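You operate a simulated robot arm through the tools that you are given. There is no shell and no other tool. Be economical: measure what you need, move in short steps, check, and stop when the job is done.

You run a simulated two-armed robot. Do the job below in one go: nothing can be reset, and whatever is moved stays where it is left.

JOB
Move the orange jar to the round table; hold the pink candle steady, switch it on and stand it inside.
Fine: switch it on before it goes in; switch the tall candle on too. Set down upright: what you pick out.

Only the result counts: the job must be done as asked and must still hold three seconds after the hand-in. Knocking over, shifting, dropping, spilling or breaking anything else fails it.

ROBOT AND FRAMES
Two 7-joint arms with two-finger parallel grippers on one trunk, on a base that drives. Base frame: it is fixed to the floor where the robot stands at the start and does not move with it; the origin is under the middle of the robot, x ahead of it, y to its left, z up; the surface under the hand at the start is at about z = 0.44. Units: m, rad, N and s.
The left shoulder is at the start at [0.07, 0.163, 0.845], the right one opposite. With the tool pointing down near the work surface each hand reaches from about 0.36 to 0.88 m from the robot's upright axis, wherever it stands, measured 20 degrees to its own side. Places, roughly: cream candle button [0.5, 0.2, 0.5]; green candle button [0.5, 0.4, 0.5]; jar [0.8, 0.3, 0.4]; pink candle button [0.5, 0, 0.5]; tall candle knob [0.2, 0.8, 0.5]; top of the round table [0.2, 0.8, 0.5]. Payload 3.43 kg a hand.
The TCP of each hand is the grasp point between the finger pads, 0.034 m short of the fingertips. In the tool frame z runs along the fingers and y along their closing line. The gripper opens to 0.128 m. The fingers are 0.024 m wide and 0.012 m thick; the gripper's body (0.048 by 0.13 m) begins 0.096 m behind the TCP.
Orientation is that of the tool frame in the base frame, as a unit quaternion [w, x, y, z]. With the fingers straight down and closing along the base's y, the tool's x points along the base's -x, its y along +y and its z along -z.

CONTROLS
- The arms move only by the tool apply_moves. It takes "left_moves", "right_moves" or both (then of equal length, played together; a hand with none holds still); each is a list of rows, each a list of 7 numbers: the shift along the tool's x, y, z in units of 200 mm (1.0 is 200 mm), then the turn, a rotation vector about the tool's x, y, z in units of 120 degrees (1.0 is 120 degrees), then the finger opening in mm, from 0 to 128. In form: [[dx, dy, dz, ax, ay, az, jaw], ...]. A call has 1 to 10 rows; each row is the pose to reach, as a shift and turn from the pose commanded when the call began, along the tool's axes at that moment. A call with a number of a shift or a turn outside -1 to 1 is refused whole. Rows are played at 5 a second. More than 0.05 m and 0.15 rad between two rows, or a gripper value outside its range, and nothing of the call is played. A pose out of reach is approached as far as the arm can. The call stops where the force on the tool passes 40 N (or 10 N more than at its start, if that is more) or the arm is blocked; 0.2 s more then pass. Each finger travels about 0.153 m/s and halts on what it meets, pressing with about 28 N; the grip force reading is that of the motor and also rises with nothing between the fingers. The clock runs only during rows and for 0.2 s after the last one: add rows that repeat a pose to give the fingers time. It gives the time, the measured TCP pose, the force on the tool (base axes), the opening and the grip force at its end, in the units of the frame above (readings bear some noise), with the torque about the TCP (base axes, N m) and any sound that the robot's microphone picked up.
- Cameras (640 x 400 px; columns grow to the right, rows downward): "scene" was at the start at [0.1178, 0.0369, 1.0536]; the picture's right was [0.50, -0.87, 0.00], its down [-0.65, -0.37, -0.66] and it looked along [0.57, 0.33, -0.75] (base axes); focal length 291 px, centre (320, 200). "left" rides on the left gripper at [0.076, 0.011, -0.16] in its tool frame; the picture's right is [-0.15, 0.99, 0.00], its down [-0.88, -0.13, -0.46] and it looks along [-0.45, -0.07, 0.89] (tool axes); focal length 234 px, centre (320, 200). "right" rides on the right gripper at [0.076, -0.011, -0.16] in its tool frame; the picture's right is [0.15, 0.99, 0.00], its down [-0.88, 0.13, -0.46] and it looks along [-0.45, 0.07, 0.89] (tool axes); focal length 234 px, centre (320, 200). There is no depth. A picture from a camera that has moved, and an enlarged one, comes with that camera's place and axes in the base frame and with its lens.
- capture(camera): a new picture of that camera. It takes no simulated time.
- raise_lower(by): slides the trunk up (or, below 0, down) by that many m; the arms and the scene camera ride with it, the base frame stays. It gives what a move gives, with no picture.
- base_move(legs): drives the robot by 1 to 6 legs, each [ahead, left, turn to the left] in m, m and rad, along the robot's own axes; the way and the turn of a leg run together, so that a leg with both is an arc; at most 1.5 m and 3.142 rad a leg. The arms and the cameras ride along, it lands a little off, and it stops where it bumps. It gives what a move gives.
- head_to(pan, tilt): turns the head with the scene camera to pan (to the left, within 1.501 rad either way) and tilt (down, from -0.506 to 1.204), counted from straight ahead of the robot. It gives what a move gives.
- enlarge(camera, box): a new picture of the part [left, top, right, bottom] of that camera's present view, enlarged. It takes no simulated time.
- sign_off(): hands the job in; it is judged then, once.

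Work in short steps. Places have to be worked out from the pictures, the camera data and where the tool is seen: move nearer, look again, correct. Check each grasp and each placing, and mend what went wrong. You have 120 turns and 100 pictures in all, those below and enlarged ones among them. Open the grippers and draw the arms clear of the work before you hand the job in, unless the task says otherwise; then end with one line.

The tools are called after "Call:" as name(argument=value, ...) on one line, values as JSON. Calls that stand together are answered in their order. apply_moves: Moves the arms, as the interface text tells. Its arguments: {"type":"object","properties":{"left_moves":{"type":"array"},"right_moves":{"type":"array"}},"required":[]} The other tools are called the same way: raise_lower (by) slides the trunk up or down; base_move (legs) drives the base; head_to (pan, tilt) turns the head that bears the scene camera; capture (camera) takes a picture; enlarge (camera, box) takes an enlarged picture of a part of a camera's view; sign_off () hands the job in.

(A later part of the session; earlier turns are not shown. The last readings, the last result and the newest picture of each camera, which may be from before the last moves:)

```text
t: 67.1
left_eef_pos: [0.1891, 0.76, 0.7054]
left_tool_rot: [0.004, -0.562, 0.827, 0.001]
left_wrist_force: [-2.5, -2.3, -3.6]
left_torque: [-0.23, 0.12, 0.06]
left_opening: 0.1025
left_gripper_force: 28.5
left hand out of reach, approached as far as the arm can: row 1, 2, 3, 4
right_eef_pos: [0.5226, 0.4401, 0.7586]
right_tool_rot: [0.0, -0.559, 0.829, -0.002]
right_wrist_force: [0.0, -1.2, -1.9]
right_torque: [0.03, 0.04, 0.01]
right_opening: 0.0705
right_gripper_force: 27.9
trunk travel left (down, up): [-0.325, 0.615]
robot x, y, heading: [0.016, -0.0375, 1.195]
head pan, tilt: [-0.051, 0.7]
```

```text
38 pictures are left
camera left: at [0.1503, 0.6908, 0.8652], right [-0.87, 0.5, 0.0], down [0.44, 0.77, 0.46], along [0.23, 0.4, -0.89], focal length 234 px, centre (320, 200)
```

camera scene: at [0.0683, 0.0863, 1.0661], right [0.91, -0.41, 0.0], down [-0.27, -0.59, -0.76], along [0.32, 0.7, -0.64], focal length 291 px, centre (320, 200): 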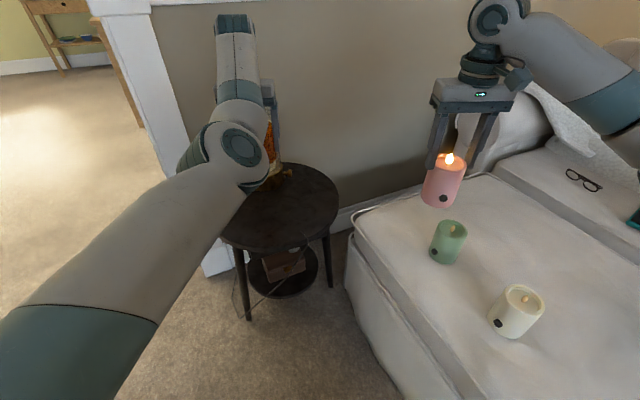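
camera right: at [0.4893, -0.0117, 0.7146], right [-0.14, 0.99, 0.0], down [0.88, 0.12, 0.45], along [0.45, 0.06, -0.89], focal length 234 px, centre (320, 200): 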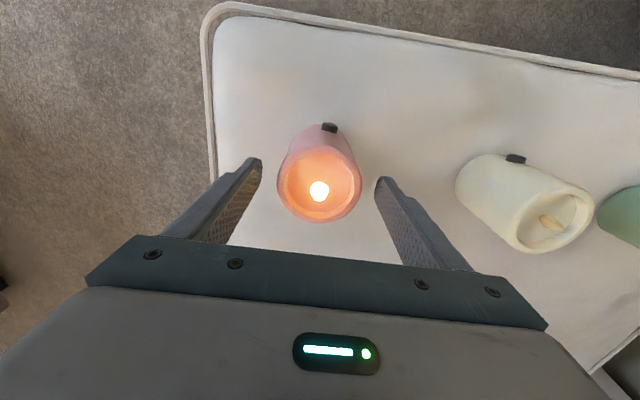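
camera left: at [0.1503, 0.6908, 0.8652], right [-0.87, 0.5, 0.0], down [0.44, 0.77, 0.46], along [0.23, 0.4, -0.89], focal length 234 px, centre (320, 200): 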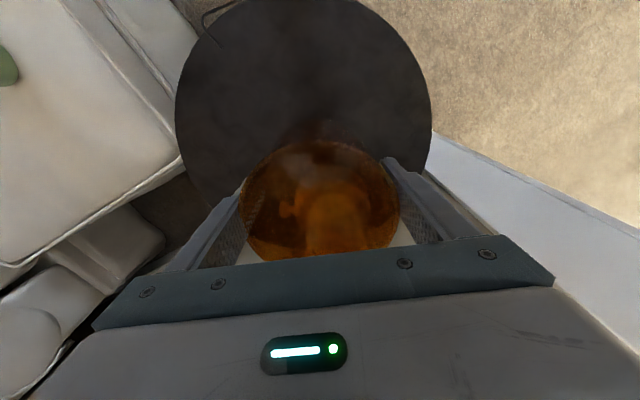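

The left arm could not fold in and drifted too near the tall glass. I back the base off at once, straight away from it.

Call:
base_move(legs=[[-0.13, 0, 0]])

Call:
capture(camera="scene")

Call:
capture(camera="left")

```text
t: 68.4
left_eef_pos: [0.1464, 0.6399, 0.7079]
left_tool_rot: [0.005, -0.559, 0.829, 0.002]
left_wrist_force: [0.2, 0.4, -2.3]
left_torque: [-0.02, 0.04, 0.05]
left_opening: 0.1026
left_gripper_force: 27.8
right_eef_pos: [0.4779, 0.317, 0.7589]
right_tool_rot: [0.001, -0.556, 0.831, -0.001]
right_wrist_force: [0.1, -0.1, -2.0]
right_torque: [0.05, 0.01, 0.02]
right_opening: 0.0702
right_gripper_force: 27.7
trunk travel left (down, up): [-0.325, 0.615]
robot x, y, heading: [-0.0327, -0.1568, 1.191]
head pan, tilt: [-0.051, 0.7]
```

```text
37 pictures are left
camera scene: at [0.0213, -0.0343, 1.0663], right [0.91, -0.42, 0.0], down [-0.27, -0.58, -0.77], along [0.32, 0.69, -0.64], focal length 291 px, centre (320, 200)
```

scene: 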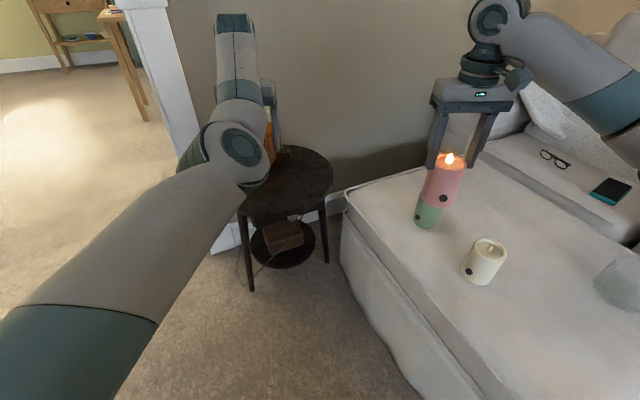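

```text
36 pictures are left
camera left: at [0.1069, 0.5699, 0.8669], right [-0.86, 0.51, 0.0], down [0.45, 0.76, 0.47], along [0.24, 0.4, -0.89], focal length 234 px, centre (320, 200)
```

left: 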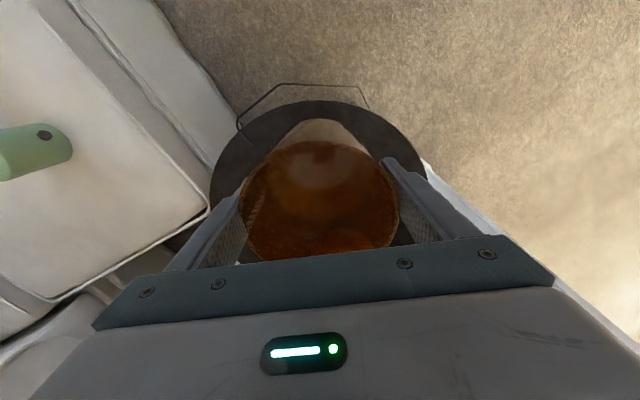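

Forces are back to normal. I slide the base right so the jar lines up with its spot, then look again for the tall candle.

Call:
base_move(legs=[[0, -0.12, 0]])

Call:
capture(camera="scene")

```text
t: 69.7
left_eef_pos: [0.2598, 0.5924, 0.7066]
left_tool_rot: [0.004, -0.559, 0.829, 0.001]
left_wrist_force: [0.2, -0.7, -2.6]
left_torque: [0.04, 0.01, 0.01]
left_opening: 0.1025
left_gripper_force: 28.0
right_eef_pos: [0.5904, 0.2714, 0.7584]
right_tool_rot: [-0.001, -0.556, 0.832, -0.001]
right_wrist_force: [0.0, -1.0, -1.5]
right_torque: [0.04, 0.05, 0.0]
right_opening: 0.0699
right_gripper_force: 27.9
trunk travel left (down, up): [-0.325, 0.615]
robot x, y, heading: [0.0762, -0.2011, 1.183]
head pan, tilt: [-0.051, 0.7]
```

```text
35 pictures are left
camera scene: at [0.1334, -0.0784, 1.0661], right [0.91, -0.42, 0.0], down [-0.27, -0.58, -0.76], along [0.32, 0.69, -0.64], focal length 291 px, centre (320, 200)
```

scene: 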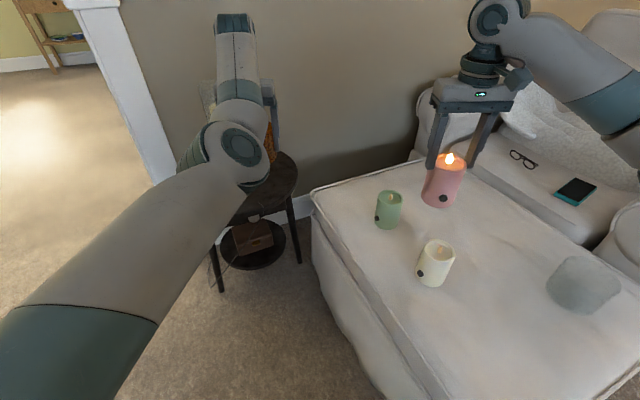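

The jar is at (0.26, 0.592). I drive 5 cm ahead, shift the jar slightly left, and lower most of the way.

Call:
base_move(legs=[[0.05, 0.01, 0]])

Call:
apply_moves(left_moves=[[0, 0.03, 0.1, 0, 0, 0, 95], [0, 0.05, 0.25, 0, 0, 0, 95], [0, 0.05, 0.4, 0, 0, 0, 95], [0, 0.05, 0.55, 0, 0, 0, 95], [0, 0.05, 0.65, 0, 0, 0, 95]])

Call:
capture(camera="left")

Call:
enlarge(camera="scene", box=[180, 60, 360, 260])

```text
t: 70.6
left_eef_pos: [0.2695, 0.643, 0.7051]
left_tool_rot: [0.004, -0.559, 0.829, 0.0]
left_wrist_force: [0.5, 0.7, -3.5]
left_torque: [-0.06, 0.02, 0.01]
left_opening: 0.1027
left_gripper_force: 28.1
right_eef_pos: [0.5991, 0.3214, 0.756]
right_tool_rot: [0.0, -0.556, 0.832, -0.002]
right_wrist_force: [-0.4, -0.1, -0.8]
right_torque: [0.0, 0.01, 0.0]
right_opening: 0.0701
right_gripper_force: 28.0
trunk travel left (down, up): [-0.325, 0.615]
robot x, y, heading: [0.0889, -0.1499, 1.186]
head pan, tilt: [-0.051, 0.7]
```

```text
t: 71.8
left_eef_pos: [0.2583, 0.6463, 0.5761]
left_tool_rot: [0.004, -0.557, 0.83, 0.002]
left_wrist_force: [-0.7, 0.2, -3.0]
left_torque: [-0.05, 0.02, 0.0]
left_opening: 0.1025
left_gripper_force: 28.0
right_eef_pos: [0.5991, 0.3204, 0.7582]
right_tool_rot: [0.0, -0.555, 0.832, -0.002]
right_wrist_force: [-0.4, -0.4, -2.2]
right_torque: [-0.01, -0.03, 0.0]
right_opening: 0.0701
right_gripper_force: 28.0
trunk travel left (down, up): [-0.325, 0.615]
robot x, y, heading: [0.0854, -0.154, 1.184]
head pan, tilt: [-0.051, 0.7]
```

```text
34 pictures are left
camera left: at [0.2193, 0.578, 0.7349], right [-0.86, 0.51, 0.0], down [0.45, 0.76, 0.46], along [0.24, 0.4, -0.89], focal length 234 px, centre (320, 200)
```

left: 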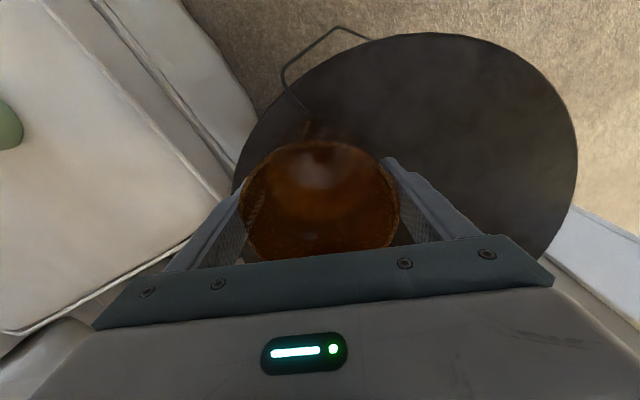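

```text
2.00 times, centred on (270, 160) of scene
camera zoom: at [0.1417, -0.0295, 1.0661], right [0.91, -0.42, 0.0], down [-0.27, -0.58, -0.76], along [0.32, 0.69, -0.64], focal length 581 px, centre (420, 280)
```

zoom: 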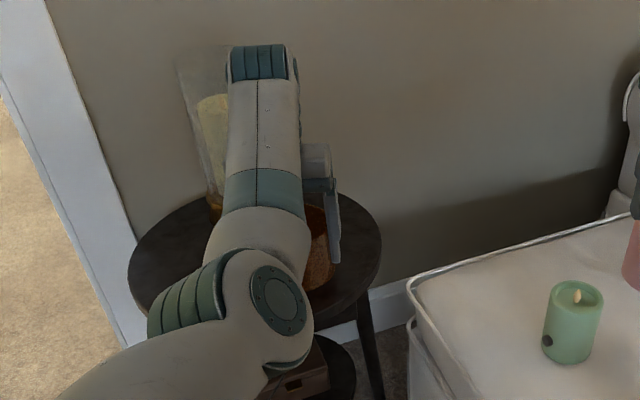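

The tall candle still stands. The jar's spot is on the table with about 2 cm to the edge; I shift 1 cm inward and lower to just about contact.

Call:
apply_moves(left_moves=[[-0.05, 0, 0, 0, 0, 0, 95], [-0.05, 0, 0.07, 0, 0, 0, 95], [-0.05, 0, 0.11, 0, 0, 0, 95], [-0.05, 0, 0.135, 0, 0, 0, 95], [-0.05, 0, 0.15, 0, 0, 0, 95]])

```text
t: 73.0
left_eef_pos: [0.2632, 0.6586, 0.5521]
left_tool_rot: [0.007, -0.558, 0.83, 0.005]
left_wrist_force: [0.3, 4.4, 22.3]
left_torque: [0.4, 0.27, -0.13]
left_opening: 0.1026
left_gripper_force: 28.6
right_eef_pos: [0.5983, 0.3181, 0.7599]
right_tool_rot: [0.001, -0.555, 0.832, 0.001]
right_wrist_force: [0.3, 0.1, -1.9]
right_torque: [-0.02, 0.0, -0.02]
right_opening: 0.0699
right_gripper_force: 28.2
trunk travel left (down, up): [-0.325, 0.615]
robot x, y, heading: [0.0826, -0.1531, 1.187]
head pan, tilt: [-0.051, 0.7]
```

Contact with the table (22 N). I ease off 5 mm, open, and rise straight up.

Call:
apply_moves(left_moves=[[0, 0, -0.022, 0, 0, 0, 95], [0, 0, -0.022, 0, 0, 0, 110], [0, 0, -0.022, 0, 0, 0, 128], [0, 0, -0.022, 0, 0, 0, 128]])

Call:
apply_moves(left_moves=[[0, 0, -0.15, 0, 0, 0, 128], [0, 0, -0.3, 0, 0, 0, 128], [0, 0, -0.45, 0, 0, 0, 128], [0, 0, -0.6, 0, 0, 0, 128], [0, 0, -0.8, 0, 0, 0, 128]])

Call:
capture(camera="left")

```text
t: 74.0
left_eef_pos: [0.2626, 0.6569, 0.5513]
left_tool_rot: [0.004, -0.559, 0.829, 0.003]
left_wrist_force: [-0.2, 0.5, 0.3]
left_torque: [-0.01, 0.02, 0.02]
left_opening: 0.1278
left_gripper_force: 0.1
right_eef_pos: [0.599, 0.3197, 0.7587]
right_tool_rot: [0.0, -0.555, 0.832, -0.003]
right_wrist_force: [-0.2, -0.3, -1.4]
right_torque: [0.03, -0.01, -0.02]
right_opening: 0.0702
right_gripper_force: 28.4
trunk travel left (down, up): [-0.325, 0.615]
robot x, y, heading: [0.0864, -0.152, 1.189]
head pan, tilt: [-0.051, 0.7]
```

```text
t: 75.2
left_eef_pos: [0.2638, 0.6548, 0.7123]
left_tool_rot: [0.004, -0.558, 0.83, 0.002]
left_wrist_force: [0.3, 0.1, -0.7]
left_torque: [0.03, -0.02, 0.03]
left_opening: 0.1281
left_gripper_force: 0.0
right_eef_pos: [0.5987, 0.3199, 0.7584]
right_tool_rot: [0.0, -0.555, 0.832, -0.002]
right_wrist_force: [-0.1, -0.2, -1.6]
right_torque: [0.03, 0.01, 0.01]
right_opening: 0.0701
right_gripper_force: 28.0
trunk travel left (down, up): [-0.325, 0.615]
robot x, y, heading: [0.0885, -0.1512, 1.187]
head pan, tilt: [-0.051, 0.7]
```

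```text
32 pictures are left
camera left: at [0.2242, 0.5854, 0.8704], right [-0.86, 0.51, 0.0], down [0.45, 0.76, 0.46], along [0.24, 0.4, -0.89], focal length 234 px, centre (320, 200)
```

left: 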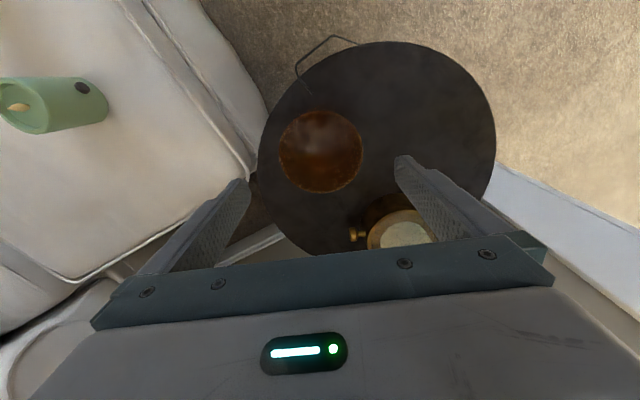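

Jar stands on the table. The tall candle seems nearer to the back than my earlier estimate, so I zoom to check it.

Call:
enlarge(camera="left", box=[330, 180, 450, 260])

Call:
head_to(pan=0.15, tilt=0.6)

Call:
capture(camera="scene")

```text
5.00 times, centred on (390, 220) of left
camera zoom: at [0.2242, 0.5854, 0.8704], right [-0.86, 0.51, 0.0], down [0.45, 0.76, 0.46], along [0.24, 0.4, -0.89], focal length 1171 px, centre (-30, 100)
```

zoom: 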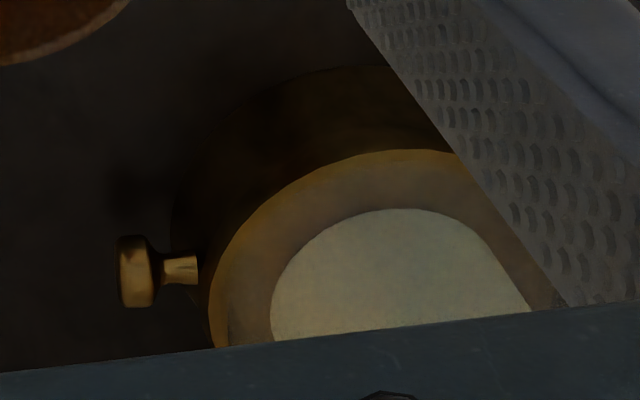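

```text
t: 75.9
left_eef_pos: [0.2642, 0.6558, 0.7106]
left_tool_rot: [0.004, -0.559, 0.829, 0.002]
left_wrist_force: [-0.1, -0.6, -0.3]
left_torque: [-0.01, 0.01, 0.02]
left_opening: 0.1281
left_gripper_force: 0.2
right_eef_pos: [0.5999, 0.3183, 0.7574]
right_tool_rot: [0.001, -0.556, 0.831, -0.002]
right_wrist_force: [-0.5, 0.0, -1.1]
right_torque: [-0.01, 0.0, 0.01]
right_opening: 0.0701
right_gripper_force: 27.9
trunk travel left (down, up): [-0.325, 0.615]
robot x, y, heading: [0.0851, -0.1524, 1.187]
head pan, tilt: [0.15, 0.6]
```

```text
30 pictures are left
camera scene: at [0.1263, -0.0211, 1.0748], right [0.97, -0.23, 0.0], down [-0.13, -0.55, -0.82], along [0.19, 0.8, -0.57], focal length 291 px, centre (320, 200)
```

scene: 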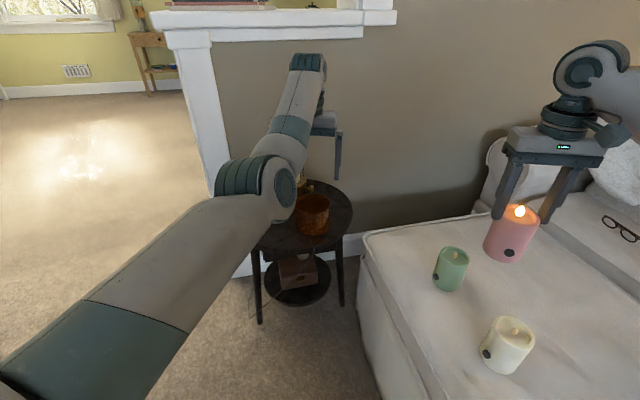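

The tall candle has indeed slid: it stood at about (0.165, 0.85) and is now near (0.232, 0.859), turned somewhat, still upright. I will mend that after freeing my hands. First I raise the trunk so both hands clear the glass and slide left so the right arm faces the jar.

Call:
raise_lower(by=0.15)

Call:
base_move(legs=[[0, 0.25, 0]])

Call:
head_to(pan=-0.2, tilt=0.75)

Call:
capture(camera="scene")

```text
t: 77.7
left_eef_pos: [0.2639, 0.6544, 0.8607]
left_tool_rot: [0.005, -0.559, 0.829, 0.002]
left_wrist_force: [0.7, 0.0, 0.5]
left_torque: [0.03, 0.01, 0.0]
left_opening: 0.1276
left_gripper_force: 0.1
right_eef_pos: [0.5996, 0.318, 0.9063]
right_tool_rot: [0.0, -0.556, 0.831, -0.002]
right_wrist_force: [0.9, -0.3, -1.9]
right_torque: [0.01, 0.01, 0.04]
right_opening: 0.07
right_gripper_force: 28.3
trunk travel left (down, up): [-0.475, 0.465]
robot x, y, heading: [0.0818, -0.1513, 1.184]
head pan, tilt: [0.15, 0.6]
```

```text
t: 79.5
left_eef_pos: [0.0245, 0.7501, 0.861]
left_tool_rot: [0.005, -0.561, 0.828, 0.001]
left_wrist_force: [0.2, -0.1, -0.6]
left_torque: [-0.02, -0.02, 0.02]
left_opening: 0.1278
left_gripper_force: 0.0
right_eef_pos: [0.3615, 0.4177, 0.9081]
right_tool_rot: [0.0, -0.558, 0.83, -0.001]
right_wrist_force: [0.2, -0.5, -1.8]
right_torque: [0.02, 0.0, -0.03]
right_opening: 0.07
right_gripper_force: 27.9
trunk travel left (down, up): [-0.475, 0.465]
robot x, y, heading: [-0.1474, -0.0558, 1.193]
head pan, tilt: [0.15, 0.6]
```

```text
t: 80.3
left_eef_pos: [0.0247, 0.7491, 0.8606]
left_tool_rot: [0.003, -0.561, 0.828, 0.002]
left_wrist_force: [-0.4, -0.6, -0.6]
left_torque: [-0.02, 0.03, 0.02]
left_opening: 0.1282
left_gripper_force: 0.1
right_eef_pos: [0.3639, 0.4164, 0.9081]
right_tool_rot: [0.0, -0.558, 0.83, -0.002]
right_wrist_force: [0.6, -0.1, -1.3]
right_torque: [0.01, 0.0, 0.01]
right_opening: 0.07
right_gripper_force: 27.9
trunk travel left (down, up): [-0.475, 0.465]
robot x, y, heading: [-0.1447, -0.0604, 1.192]
head pan, tilt: [-0.201, 0.75]
```

```text
29 pictures are left
camera scene: at [-0.0822, 0.0561, 1.2119], right [0.84, -0.55, 0.0], down [-0.37, -0.57, -0.73], along [0.4, 0.61, -0.68], focal length 291 px, centre (320, 200)
```

scene: 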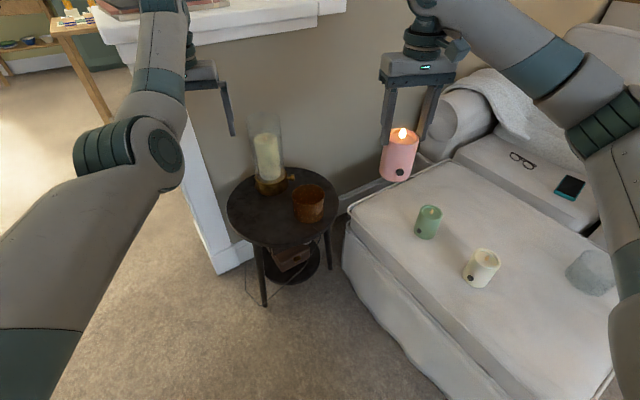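

Call:
enlarge(camera="scene", box=[215, 110, 355, 260])

```text
2.67 times, centred on (285, 185) of scene
camera zoom: at [-0.0822, 0.0561, 1.2119], right [0.84, -0.55, 0.0], down [-0.37, -0.57, -0.73], along [0.4, 0.61, -0.68], focal length 775 px, centre (413, 240)
```

zoom: 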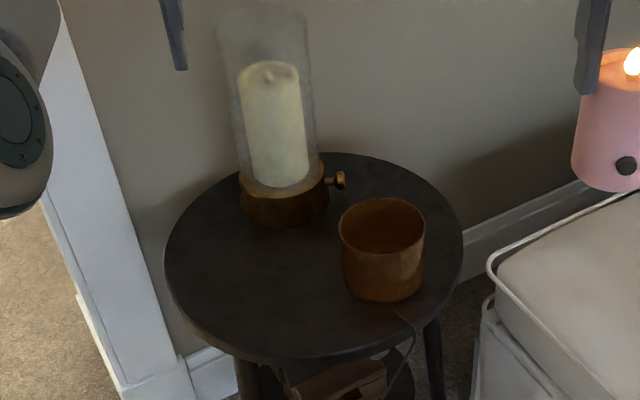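

Both jar and tall candle are clearly seen: jar centre (0.265, 0.656). The right hand now carries the pink candle over the jar at height.

Call:
apply_moves(right_moves=[[-0.15, 0.15, 0, 0, 0, 0, 60], [-0.31, 0.3, 0, 0, 0, 0, 60], [-0.46, 0.455, 0, 0, 0, 0, 60], [-0.62, 0.61, 0, 0, 0, 0, 60], [-0.77, 0.76, 0, 0, 0, 0, 60], [-0.925, 0.91, 0, 0, 0, 0, 60]])

Call:
capture(camera="right")

```text
t: 81.7
left_eef_pos: [0.0191, 0.7509, 0.8629]
left_tool_rot: [0.008, -0.563, 0.826, 0.0]
left_wrist_force: [-2.1, 1.5, -0.2]
left_torque: [-0.06, -0.28, 0.01]
left_opening: 0.128
left_gripper_force: 0.0
right_eef_pos: [0.2576, 0.6534, 0.911]
right_tool_rot: [0.007, -0.56, 0.828, -0.003]
right_wrist_force: [2.6, -2.0, -3.9]
right_torque: [0.08, 0.3, -0.03]
right_opening: 0.0701
right_gripper_force: 28.3
trunk travel left (down, up): [-0.475, 0.465]
robot x, y, heading: [-0.1504, -0.0581, 1.191]
head pan, tilt: [-0.201, 0.75]
```

```text
27 pictures are left
camera right: at [0.2393, 0.5794, 1.069], right [-0.97, 0.23, -0.01], down [0.2, 0.87, 0.46], along [0.12, 0.44, -0.89], focal length 234 px, centre (320, 200)
```

right: 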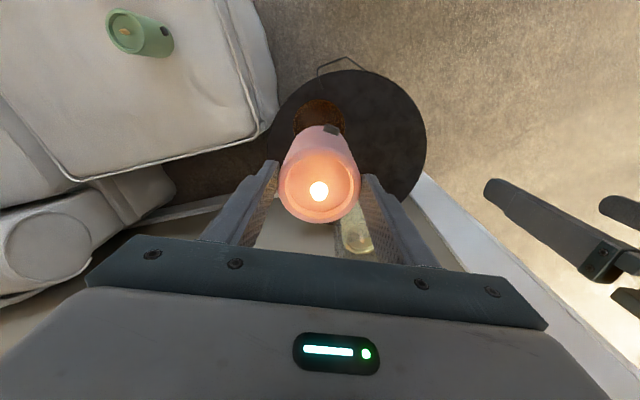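

The two arms press lightly on each other (equal and opposite 3 N). I check where.

Call:
capture(camera="scene")

```text
26 pictures are left
camera scene: at [-0.09, 0.0558, 1.2123], right [0.84, -0.55, 0.01], down [-0.37, -0.57, -0.73], along [0.4, 0.61, -0.68], focal length 291 px, centre (320, 200)
```

scene: 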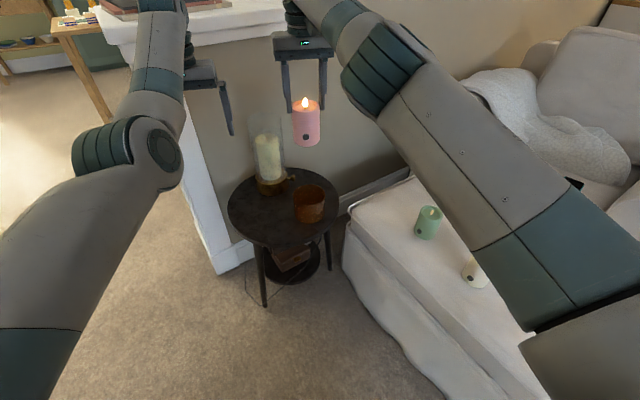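

The arms aren't near each other; the reading was likely the base settling. I lower the candle to just above the jar's rim.

Call:
apply_moves(right_moves=[[-0.01, -0.02, 0.15, 0, 0, 0, 60], [-0.01, -0.02, 0.35, 0, 0, 0, 60], [-0.01, -0.02, 0.55, 0, 0, 0, 60], [-0.01, -0.02, 0.72, 0, 0, 0, 60], [-0.01, -0.02, 0.85, 0, 0, 0, 60], [-0.01, -0.02, 0.95, 0, 0, 0, 60]])

Call:
enlarge(camera="scene", box=[215, 110, 375, 260])

Call:
capture(camera="right")

```text
t: 83.1
left_eef_pos: [0.0242, 0.7508, 0.8605]
left_tool_rot: [0.004, -0.562, 0.827, 0.001]
left_wrist_force: [0.2, -0.2, -1.4]
left_torque: [-0.02, 0.02, 0.01]
left_opening: 0.1279
left_gripper_force: 0.1
right_eef_pos: [0.2689, 0.6571, 0.7186]
right_tool_rot: [0.0, -0.559, 0.829, -0.001]
right_wrist_force: [0.5, 0.3, -2.4]
right_torque: [0.01, -0.01, -0.01]
right_opening: 0.0699
right_gripper_force: 27.8
trunk travel left (down, up): [-0.475, 0.465]
robot x, y, heading: [-0.1454, -0.0567, 1.193]
head pan, tilt: [-0.201, 0.75]
```

```text
2.67 times, centred on (295, 185) of scene
camera zoom: at [-0.0821, 0.0565, 1.2119], right [0.84, -0.55, 0.0], down [-0.37, -0.57, -0.73], along [0.4, 0.61, -0.68], focal length 775 px, centre (387, 240)
```

zoom: 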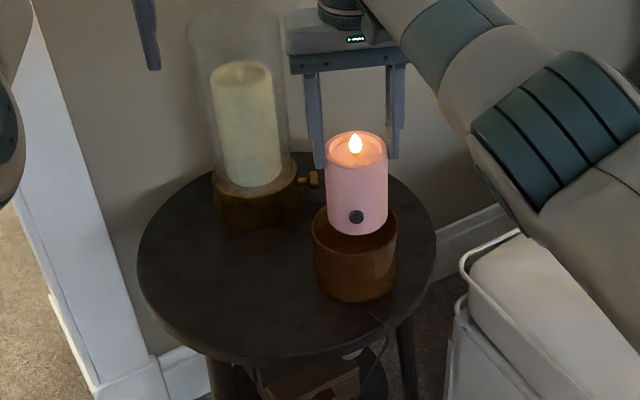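

```text
24 pictures are left
camera right: at [0.2517, 0.5831, 0.876], right [-0.97, 0.24, 0.0], down [0.21, 0.87, 0.45], along [0.11, 0.44, -0.89], focal length 234 px, centre (320, 200)
```

right: 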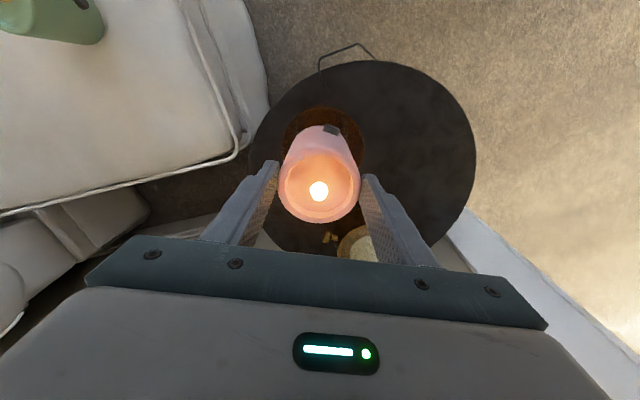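

Well centred over the jar. I lower it in, slowly, to about 2 mm above the floor.

Call:
apply_moves(right_moves=[[0.008, 0.018, 0.08, 0, 0, 0, 60], [0.008, 0.018, 0.18, 0, 0, 0, 60], [0.008, 0.018, 0.28, 0, 0, 0, 60], [0.008, 0.018, 0.36, 0, 0, 0, 60], [0.008, 0.018, 0.41, 0, 0, 0, 60], [0.008, 0.018, 0.44, 0, 0, 0, 60], [0.008, 0.018, 0.455, 0, 0, 0, 60]])

Call:
enlarge(camera="scene", box=[255, 130, 345, 230])

```text
t: 84.7
left_eef_pos: [0.0255, 0.7508, 0.8601]
left_tool_rot: [0.004, -0.561, 0.828, 0.002]
left_wrist_force: [-0.3, 0.1, -0.1]
left_torque: [0.01, -0.01, -0.03]
left_opening: 0.1282
left_gripper_force: 0.0
right_eef_pos: [0.2645, 0.6559, 0.6259]
right_tool_rot: [0.001, -0.558, 0.83, -0.002]
right_wrist_force: [0.2, -0.1, -0.6]
right_torque: [-0.04, 0.01, 0.01]
right_opening: 0.0699
right_gripper_force: 28.2
trunk travel left (down, up): [-0.475, 0.465]
robot x, y, heading: [-0.15, -0.0559, 1.192]
head pan, tilt: [-0.201, 0.75]
```

```text
4.00 times, centred on (300, 180) of scene
camera zoom: at [-0.0822, 0.0561, 1.2119], right [0.84, -0.55, 0.0], down [-0.37, -0.57, -0.73], along [0.4, 0.61, -0.68], focal length 1162 px, centre (400, 280)
```

zoom: 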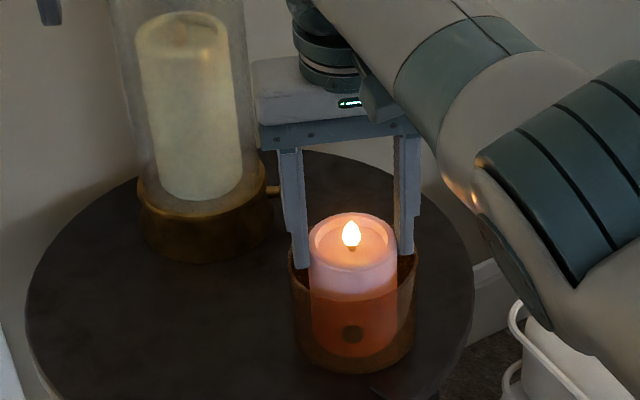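

It's inside, hanging just above the floor. I lower gently a few mm more until it touches, then open.

Call:
apply_moves(right_moves=[[0, 0, 0.01, 0, 0, 0, 60], [0, 0, 0.02, 0, 0, 0, 60]])

```text
t: 85.3
left_eef_pos: [0.0245, 0.7484, 0.8632]
left_tool_rot: [0.006, -0.561, 0.828, 0.002]
left_wrist_force: [-0.3, -0.1, 0.1]
left_torque: [0.01, 0.0, -0.01]
left_opening: 0.1282
left_gripper_force: 0.0
right_eef_pos: [0.2649, 0.6556, 0.6262]
right_tool_rot: [0.002, -0.558, 0.83, 0.0]
right_wrist_force: [1.4, -3.8, 16.2]
right_torque: [-0.72, 0.17, 0.08]
right_opening: 0.0699
right_gripper_force: 27.9
trunk travel left (down, up): [-0.475, 0.465]
robot x, y, heading: [-0.148, -0.0586, 1.187]
head pan, tilt: [-0.201, 0.75]
```

It touches the floor (16 N). I ease off, open just enough, and rise.

Call:
apply_moves(right_moves=[[0, 0, -0.015, 0, 0, 0, 60], [0, 0, -0.015, 0, 0, 0, 76], [0, 0, -0.015, 0, 0, 0, 84], [0, 0, -0.06, 0, 0, 0, 90], [0, 0, -0.15, 0, 0, 0, 100], [0, 0, -0.35, 0, 0, 0, 110], [0, 0, -0.55, 0, 0, 0, 110], [0, 0, -0.75, 0, 0, 0, 110]])

Call:
capture(camera="right")

Call:
enlarge(camera="scene", box=[215, 110, 375, 260])

```text
t: 87.1
left_eef_pos: [0.0232, 0.7485, 0.8605]
left_tool_rot: [0.006, -0.562, 0.827, 0.002]
left_wrist_force: [-0.5, -0.1, 0.3]
left_torque: [0.0, -0.04, -0.02]
left_opening: 0.1279
left_gripper_force: 0.1
right_eef_pos: [0.2609, 0.6574, 0.7756]
right_tool_rot: [0.001, -0.559, 0.829, -0.001]
right_wrist_force: [0.6, -0.9, 0.9]
right_torque: [0.04, -0.02, -0.02]
right_opening: 0.1101
right_gripper_force: 0.1
trunk travel left (down, up): [-0.475, 0.465]
robot x, y, heading: [-0.1466, -0.0584, 1.194]
head pan, tilt: [-0.201, 0.75]
```

```text
22 pictures are left
camera right: at [0.2431, 0.5829, 0.9339], right [-0.97, 0.24, 0.0], down [0.21, 0.87, 0.45], along [0.11, 0.44, -0.89], focal length 234 px, centre (320, 200)
```

right: 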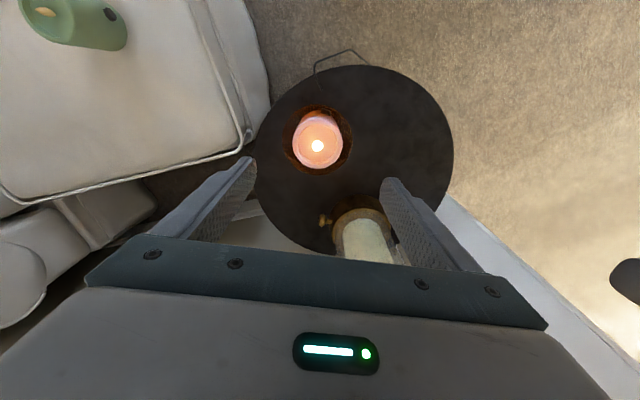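

```text
2.67 times, centred on (295, 185) of scene
camera zoom: at [-0.0831, 0.0553, 1.212], right [0.84, -0.55, 0.0], down [-0.37, -0.57, -0.73], along [0.4, 0.61, -0.68], focal length 775 px, centre (387, 240)
```

zoom: 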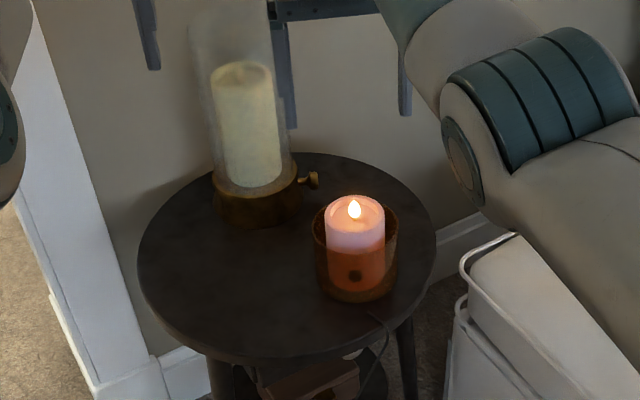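

The pink candle is lit and standing in the jar. Now for the tall candle: I plan to reposition so the right arm can reach it comfortably, first raising the trunk and pulling the right hand in.

Call:
raise_lower(by=0.12)

Call:
apply_moves(right_moves=[[0.2, 0, 0, 0, 0, 0, 110], [0.4, 0, 0, 0, 0, 0, 110], [0.6, 0, 0, 0, 0, 0, 110], [0.8, 0, 0, 0, 0, 0, 110], [1.0, 0, 0, 0, 0, 0, 110]])

Call:
base_move(legs=[[0, 0, 0.8]])

Call:
head_to(pan=-0.5, tilt=0.7)

Call:
capture(camera="scene")

```text
t: 88.6
left_eef_pos: [0.0251, 0.7505, 0.9806]
left_tool_rot: [0.004, -0.561, 0.828, 0.001]
left_wrist_force: [-0.4, -0.3, 1.0]
left_torque: [0.01, 0.02, -0.02]
left_opening: 0.128
left_gripper_force: 0.1
right_eef_pos: [0.2622, 0.6596, 0.8945]
right_tool_rot: [0.001, -0.559, 0.83, -0.001]
right_wrist_force: [-0.1, -0.2, -0.4]
right_torque: [0.01, -0.02, 0.02]
right_opening: 0.11
right_gripper_force: 0.0
trunk travel left (down, up): [-0.595, 0.345]
robot x, y, heading: [-0.1417, -0.0579, 1.193]
head pan, tilt: [-0.201, 0.75]
```

```text
t: 89.8
left_eef_pos: [0.0244, 0.7488, 0.9811]
left_tool_rot: [0.004, -0.561, 0.827, 0.002]
left_wrist_force: [-0.8, 0.0, -0.2]
left_torque: [0.0, -0.01, 0.0]
left_opening: 0.1279
left_gripper_force: 0.1
right_eef_pos: [0.1836, 0.4708, 0.8963]
right_tool_rot: [0.001, -0.558, 0.83, -0.001]
right_wrist_force: [-0.6, 0.1, -0.1]
right_torque: [0.06, 0.0, 0.04]
right_opening: 0.11
right_gripper_force: 0.0
trunk travel left (down, up): [-0.595, 0.345]
robot x, y, heading: [-0.1473, -0.059, 1.192]
head pan, tilt: [-0.201, 0.75]
```

```text
t: 92.3
left_eef_pos: [-0.5995, 0.6329, 0.9792]
left_tool_rot: [-0.004, 0.836, -0.549, -0.003]
left_wrist_force: [-0.3, 0.1, 0.0]
left_torque: [0.03, -0.05, 0.03]
left_opening: 0.128
left_gripper_force: 0.1
right_eef_pos: [-0.2898, 0.5498, 0.8961]
right_tool_rot: [-0.001, 0.834, -0.551, 0.002]
right_wrist_force: [-1.0, 0.3, -0.1]
right_torque: [0.0, -0.02, -0.02]
right_opening: 0.1098
right_gripper_force: 0.1
trunk travel left (down, up): [-0.595, 0.345]
robot x, y, heading: [-0.1446, -0.0583, 1.981]
head pan, tilt: [-0.201, 0.75]
```

```text
t: 93.1
left_eef_pos: [-0.5985, 0.6324, 0.98]
left_tool_rot: [-0.003, 0.836, -0.549, -0.003]
left_wrist_force: [-0.5, -0.2, -0.6]
left_torque: [0.01, 0.01, 0.01]
left_opening: 0.1277
left_gripper_force: 0.1
right_eef_pos: [-0.2889, 0.5487, 0.896]
right_tool_rot: [-0.002, 0.835, -0.55, 0.001]
right_wrist_force: [-0.4, 0.1, -0.3]
right_torque: [-0.01, 0.0, 0.03]
right_opening: 0.1098
right_gripper_force: 0.1
trunk travel left (down, up): [-0.595, 0.345]
robot x, y, heading: [-0.1437, -0.0604, 1.982]
head pan, tilt: [-0.499, 0.7]
```

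```text
20 pictures are left
camera scene: at [-0.1588, 0.0707, 1.3362], right [1.0, -0.09, 0.0], down [-0.06, -0.64, -0.76], along [0.07, 0.76, -0.64], focal length 291 px, centre (320, 200)
```

scene: 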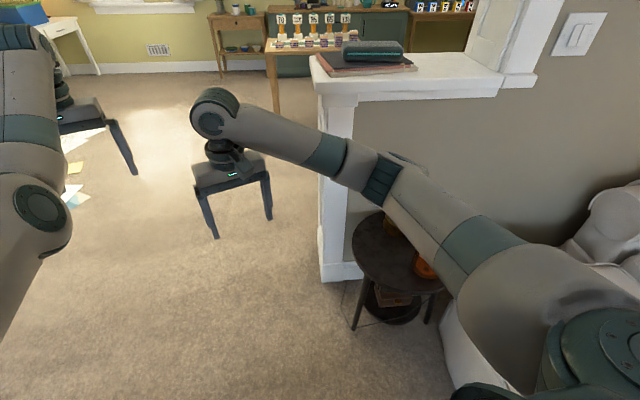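

Path is clear (shelf end is at x > -0.09, y > 0.98). I slide the base to about (0.1, 0.15).

Call:
base_move(legs=[[0.086, -0.31, 0]])

Call:
head_to(pan=-0.5, tilt=0.9)

Call:
capture(camera="scene")

Call:
capture(camera="right")

```text
t: 95.2
left_eef_pos: [-0.353, 0.8316, 0.9808]
left_tool_rot: [-0.003, 0.835, -0.55, -0.003]
left_wrist_force: [-0.2, -0.5, -0.6]
left_torque: [-0.03, 0.0, 0.03]
left_opening: 0.1278
left_gripper_force: 0.1
right_eef_pos: [-0.0445, 0.7478, 0.896]
right_tool_rot: [0.0, 0.834, -0.552, 0.001]
right_wrist_force: [-0.1, -0.3, -0.3]
right_torque: [0.02, 0.04, 0.02]
right_opening: 0.11
right_gripper_force: 0.0
trunk travel left (down, up): [-0.595, 0.345]
robot x, y, heading: [0.1, 0.1376, 1.982]
head pan, tilt: [-0.499, 0.7]
```

```text
t: 95.9
left_eef_pos: [-0.352, 0.8325, 0.9811]
left_tool_rot: [-0.003, 0.836, -0.549, -0.003]
left_wrist_force: [0.5, 1.3, -1.1]
left_torque: [0.01, 0.0, 0.0]
left_opening: 0.1278
left_gripper_force: 0.0
right_eef_pos: [-0.0439, 0.7472, 0.8951]
right_tool_rot: [-0.001, 0.834, -0.552, 0.002]
right_wrist_force: [0.0, 0.5, 1.1]
right_torque: [-0.01, 0.04, 0.01]
right_opening: 0.1098
right_gripper_force: 0.1
trunk travel left (down, up): [-0.595, 0.345]
robot x, y, heading: [0.0955, 0.1375, 1.978]
head pan, tilt: [-0.499, 0.901]
```

```text
19 pictures are left
camera scene: at [0.0855, 0.2591, 1.3201], right [1.0, -0.09, 0.0], down [-0.07, -0.78, -0.62], along [0.06, 0.62, -0.78], focal length 291 px, centre (320, 200)
```

scene: 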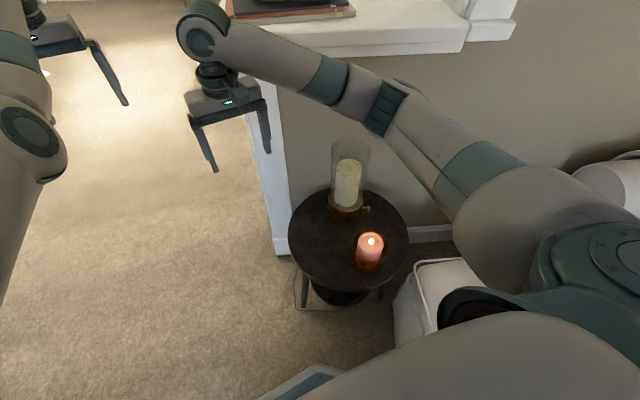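

```text
18 pictures are left
camera right: at [-0.0037, 0.6819, 1.0543], right [-0.85, -0.52, 0.0], down [-0.47, 0.76, 0.45], along [-0.24, 0.39, -0.89], focal length 234 px, centre (320, 200)
```

right: 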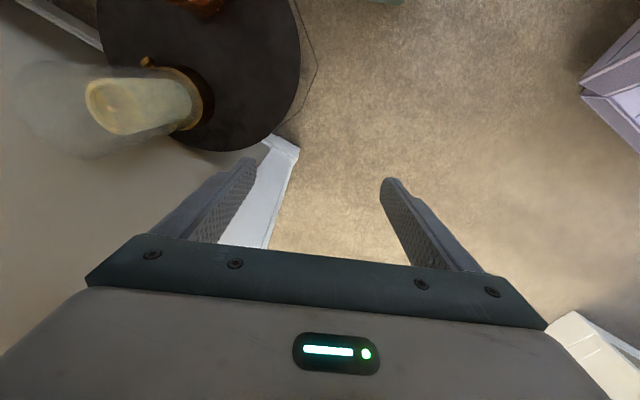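

Call:
enlarge(camera="scene", box=[275, 125, 425, 300])

```text
2.29 times, centred on (350, 212) of scene
camera zoom: at [0.0855, 0.2591, 1.3201], right [1.0, -0.09, 0.0], down [-0.07, -0.78, -0.62], along [0.06, 0.62, -0.78], focal length 664 px, centre (251, 171)
```

zoom: 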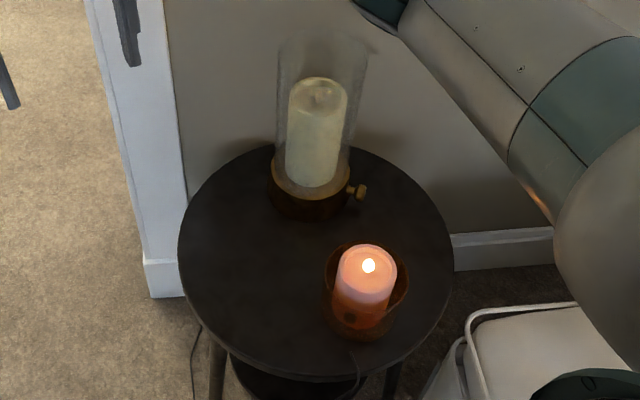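

Candle axis now ≈ (0.233, 0.866), glass top ≈ 0.78, knob ≈ (0.30, 0.825). I bring the right hand, fully open, above the glass and check the alignment; I want to grip the glass gently and slide the candle back to where it stood.

Call:
apply_moves(right_moves=[[0, -0.2, 0, 0, 0, 0, 128], [0, -0.4, 0, 0, 0, 0, 128], [0, -0.6, 0, 0, 0, 0, 128], [0, -0.8, 0, 0, 0, 0, 128], [0, -1.0, 0, 0, 0, 0, 128]])

Call:
apply_moves(right_moves=[[0, -0.2, 0, 0, 0, 0, 128], [0, -0.4, 0, 0, 0, 0, 128], [0, -0.51, 0, 0, 0, 0, 128]])

Call:
capture(camera="right")

Call:
enlarge(camera="scene", box=[265, 65, 425, 255])

```text
t: 97.1
left_eef_pos: [-0.351, 0.8306, 0.9808]
left_tool_rot: [-0.004, 0.836, -0.549, -0.004]
left_wrist_force: [0.3, 0.2, -0.5]
left_torque: [0.0, 0.01, -0.01]
left_opening: 0.1279
left_gripper_force: 0.1
right_eef_pos: [0.143, 0.8248, 0.8958]
right_tool_rot: [-0.001, 0.834, -0.552, 0.0]
right_wrist_force: [-0.4, -0.1, -0.5]
right_torque: [0.03, 0.02, 0.01]
right_opening: 0.1279
right_gripper_force: 0.0
trunk travel left (down, up): [-0.595, 0.345]
robot x, y, heading: [0.1029, 0.1392, 1.982]
head pan, tilt: [-0.499, 0.901]
```

```text
t: 97.9
left_eef_pos: [-0.3528, 0.8313, 0.9803]
left_tool_rot: [-0.004, 0.836, -0.549, -0.003]
left_wrist_force: [-0.5, 0.9, -0.5]
left_torque: [-0.01, 0.0, 0.03]
left_opening: 0.1281
left_gripper_force: 0.0
right_eef_pos: [0.2342, 0.8643, 0.896]
right_tool_rot: [-0.001, 0.835, -0.55, 0.001]
right_wrist_force: [0.7, 0.3, -0.7]
right_torque: [0.02, -0.01, -0.01]
right_opening: 0.1279
right_gripper_force: 0.1
trunk travel left (down, up): [-0.595, 0.345]
robot x, y, heading: [0.103, 0.1425, 1.978]
head pan, tilt: [-0.499, 0.901]
```

```text
16 pictures are left
camera right: at [0.2754, 0.7997, 1.0536], right [-0.85, -0.52, 0.0], down [-0.47, 0.76, 0.46], along [-0.24, 0.39, -0.89], focal length 234 px, centre (320, 200)
```

right: 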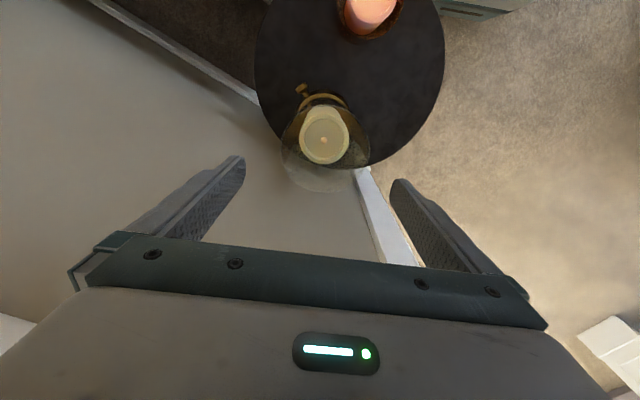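

```text
2.11 times, centred on (345, 160) of scene
camera zoom: at [0.086, 0.2591, 1.32], right [1.0, -0.09, 0.0], down [-0.07, -0.78, -0.62], along [0.06, 0.62, -0.78], focal length 612 px, centre (267, 284)
```

zoom: 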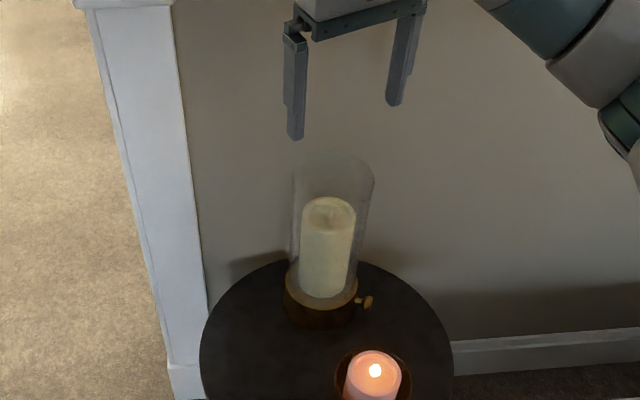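

The gripper is centred over the glass within a few mm. I lower until the fingertips are just past the rim and check.

Call:
apply_moves(right_moves=[[0.014, 0.015, 0.15, 0, 0, 0, 128], [0.014, 0.015, 0.3, 0, 0, 0, 128], [0.014, 0.015, 0.4, 0, 0, 0, 128], [0.014, 0.015, 0.48, 0, 0, 0, 128]])

Call:
capture(camera="right")

```text
t: 98.9
left_eef_pos: [-0.3525, 0.8314, 0.9808]
left_tool_rot: [-0.004, 0.836, -0.549, -0.004]
left_wrist_force: [-0.1, 0.8, -0.6]
left_torque: [-0.02, -0.02, 0.03]
left_opening: 0.1282
left_gripper_force: 0.0
right_eef_pos: [0.233, 0.8609, 0.8002]
right_tool_rot: [0.0, 0.834, -0.552, 0.0]
right_wrist_force: [0.5, -0.1, -0.3]
right_torque: [0.0, 0.03, 0.04]
right_opening: 0.128
right_gripper_force: 0.1
trunk travel left (down, up): [-0.595, 0.345]
robot x, y, heading: [0.1, 0.1375, 1.979]
head pan, tilt: [-0.499, 0.901]
```

```text
14 pictures are left
camera right: at [0.2723, 0.7966, 0.9579], right [-0.85, -0.52, 0.0], down [-0.47, 0.76, 0.46], along [-0.24, 0.39, -0.89], focal length 234 px, centre (320, 200)
```

right: 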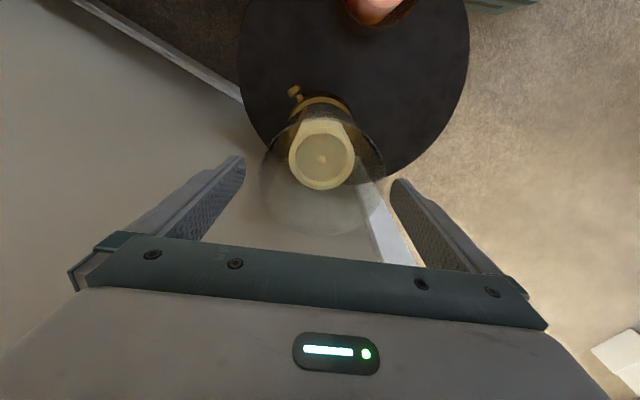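

Centred. Lower 3.5 cm over the glass and close.

Call:
apply_moves(right_moves=[[0.01, -0.01, 0.1, 0, 0, 0, 128], [0.01, -0.01, 0.18, 0, 0, 0, 128], [0.01, -0.01, 0.18, 0, 0, 0, 116], [0.01, -0.01, 0.18, 0, 0, 0, 110], [0.01, -0.01, 0.18, 0, 0, 0, 105], [0.01, -0.01, 0.18, 0, 0, 0, 100], [0.01, -0.01, 0.18, 0, 0, 0, 95]])

```text
t: 100.5
left_eef_pos: [-0.3524, 0.8301, 0.9804]
left_tool_rot: [-0.004, 0.836, -0.549, -0.003]
left_wrist_force: [0.2, 0.0, 0.9]
left_torque: [0.02, -0.01, 0.02]
left_opening: 0.1282
left_gripper_force: 0.1
right_eef_pos: [0.2339, 0.8612, 0.7654]
right_tool_rot: [-0.002, 0.834, -0.552, 0.0]
right_wrist_force: [-5.1, -1.9, 0.9]
right_torque: [0.05, 0.64, 0.08]
right_opening: 0.1085
right_gripper_force: 27.6
trunk travel left (down, up): [-0.595, 0.345]
robot x, y, heading: [0.0965, 0.1377, 1.981]
head pan, tilt: [-0.499, 0.901]
```

Gripped (108 mm). I slide the candle back by (-0.071, -0.023) while turning it 35° clockwise, slowly.

Call:
apply_moves(right_moves=[[-0.004, 0.046, -0.004, 0, 0, 0.036, 95], [-0.008, 0.093, -0.004, 0, 0, 0.073, 95], [-0.012, 0.14, -0.004, 0, 0, 0.11, 95], [-0.016, 0.186, -0.004, 0, 0, 0.146, 95], [-0.02, 0.232, -0.004, 0, 0, 0.182, 95], [-0.025, 0.28, -0.004, 0, 0, 0.219, 95], [-0.029, 0.326, -0.004, 0, 0, 0.255, 95], [-0.033, 0.372, -0.004, 0, 0, 0.292, 95]])

Call:
enlarge(camera="scene", box=[265, 65, 425, 285])

```text
t: 102.3
left_eef_pos: [-0.353, 0.8299, 0.981]
left_tool_rot: [-0.003, 0.836, -0.549, -0.003]
left_wrist_force: [0.1, -0.3, -0.6]
left_torque: [-0.01, -0.01, 0.0]
left_opening: 0.1281
left_gripper_force: 0.0
right_eef_pos: [0.1633, 0.8395, 0.7639]
right_tool_rot: [0.0, -0.629, 0.777, -0.001]
right_wrist_force: [3.5, -1.1, -0.1]
right_torque: [-0.8, -0.14, 0.16]
right_opening: 0.1076
right_gripper_force: 28.4
trunk travel left (down, up): [-0.595, 0.345]
robot x, y, heading: [0.1002, 0.1377, 1.98]
head pan, tilt: [-0.499, 0.901]
```

```text
1.82 times, centred on (345, 175) of scene
camera zoom: at [0.0856, 0.2592, 1.3201], right [1.0, -0.09, 0.0], down [-0.07, -0.78, -0.62], along [0.06, 0.62, -0.78], focal length 528 px, centre (274, 246)
```

zoom: 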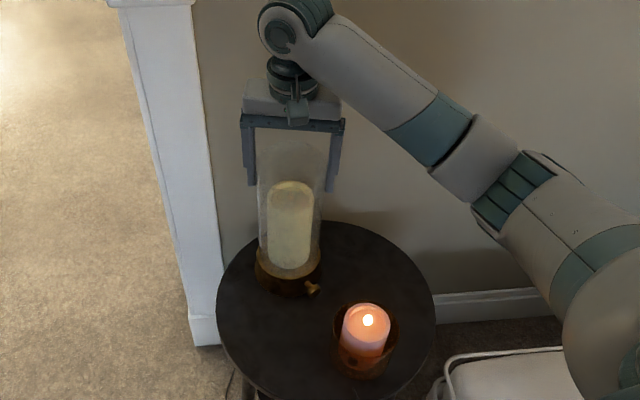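

The candle moved as one piece, upright; knob now near (0.204, 0.777). One small final correction (1 cm, 10°), then I release and rise.

Call:
apply_moves(right_moves=[[0.025, 0, 0, 0, 0, 0.042, 95], [0.05, 0, 0, 0, 0, 0.083, 95], [0.05, 0, 0, 0, 0, 0.083, 112], [0.05, 0, 0, 0, 0, 0.083, 128], [0.05, 0, 0, 0, 0, 0.083, 128], [0.05, 0, -0.2, 0, 0, 0.083, 128], [0.05, 0, -0.4, 0, 0, 0.083, 128], [0.05, 0, -0.6, 0, 0, 0.083, 128]])

Call:
enlarge(camera="scene", box=[280, 110, 400, 260])

```text
t: 104.1
left_eef_pos: [-0.352, 0.8298, 0.9807]
left_tool_rot: [-0.004, 0.836, -0.549, -0.003]
left_wrist_force: [-0.2, -0.1, -0.2]
left_torque: [-0.01, 0.02, -0.01]
left_opening: 0.1278
left_gripper_force: 0.0
right_eef_pos: [0.1622, 0.8252, 0.8878]
right_tool_rot: [0.002, -0.559, 0.829, -0.001]
right_wrist_force: [-1.5, 0.9, -0.4]
right_torque: [0.0, -0.03, -0.01]
right_opening: 0.128
right_gripper_force: 0.1
trunk travel left (down, up): [-0.595, 0.345]
robot x, y, heading: [0.0991, 0.14, 1.975]
head pan, tilt: [-0.499, 0.901]
```

```text
2.67 times, centred on (340, 185) of scene
camera zoom: at [0.0856, 0.2581, 1.32], right [1.0, -0.09, 0.0], down [-0.07, -0.78, -0.62], along [0.06, 0.62, -0.78], focal length 775 px, centre (267, 240)
```

zoom: 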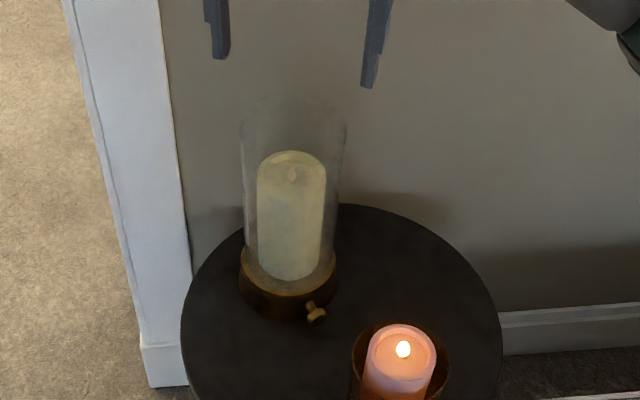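

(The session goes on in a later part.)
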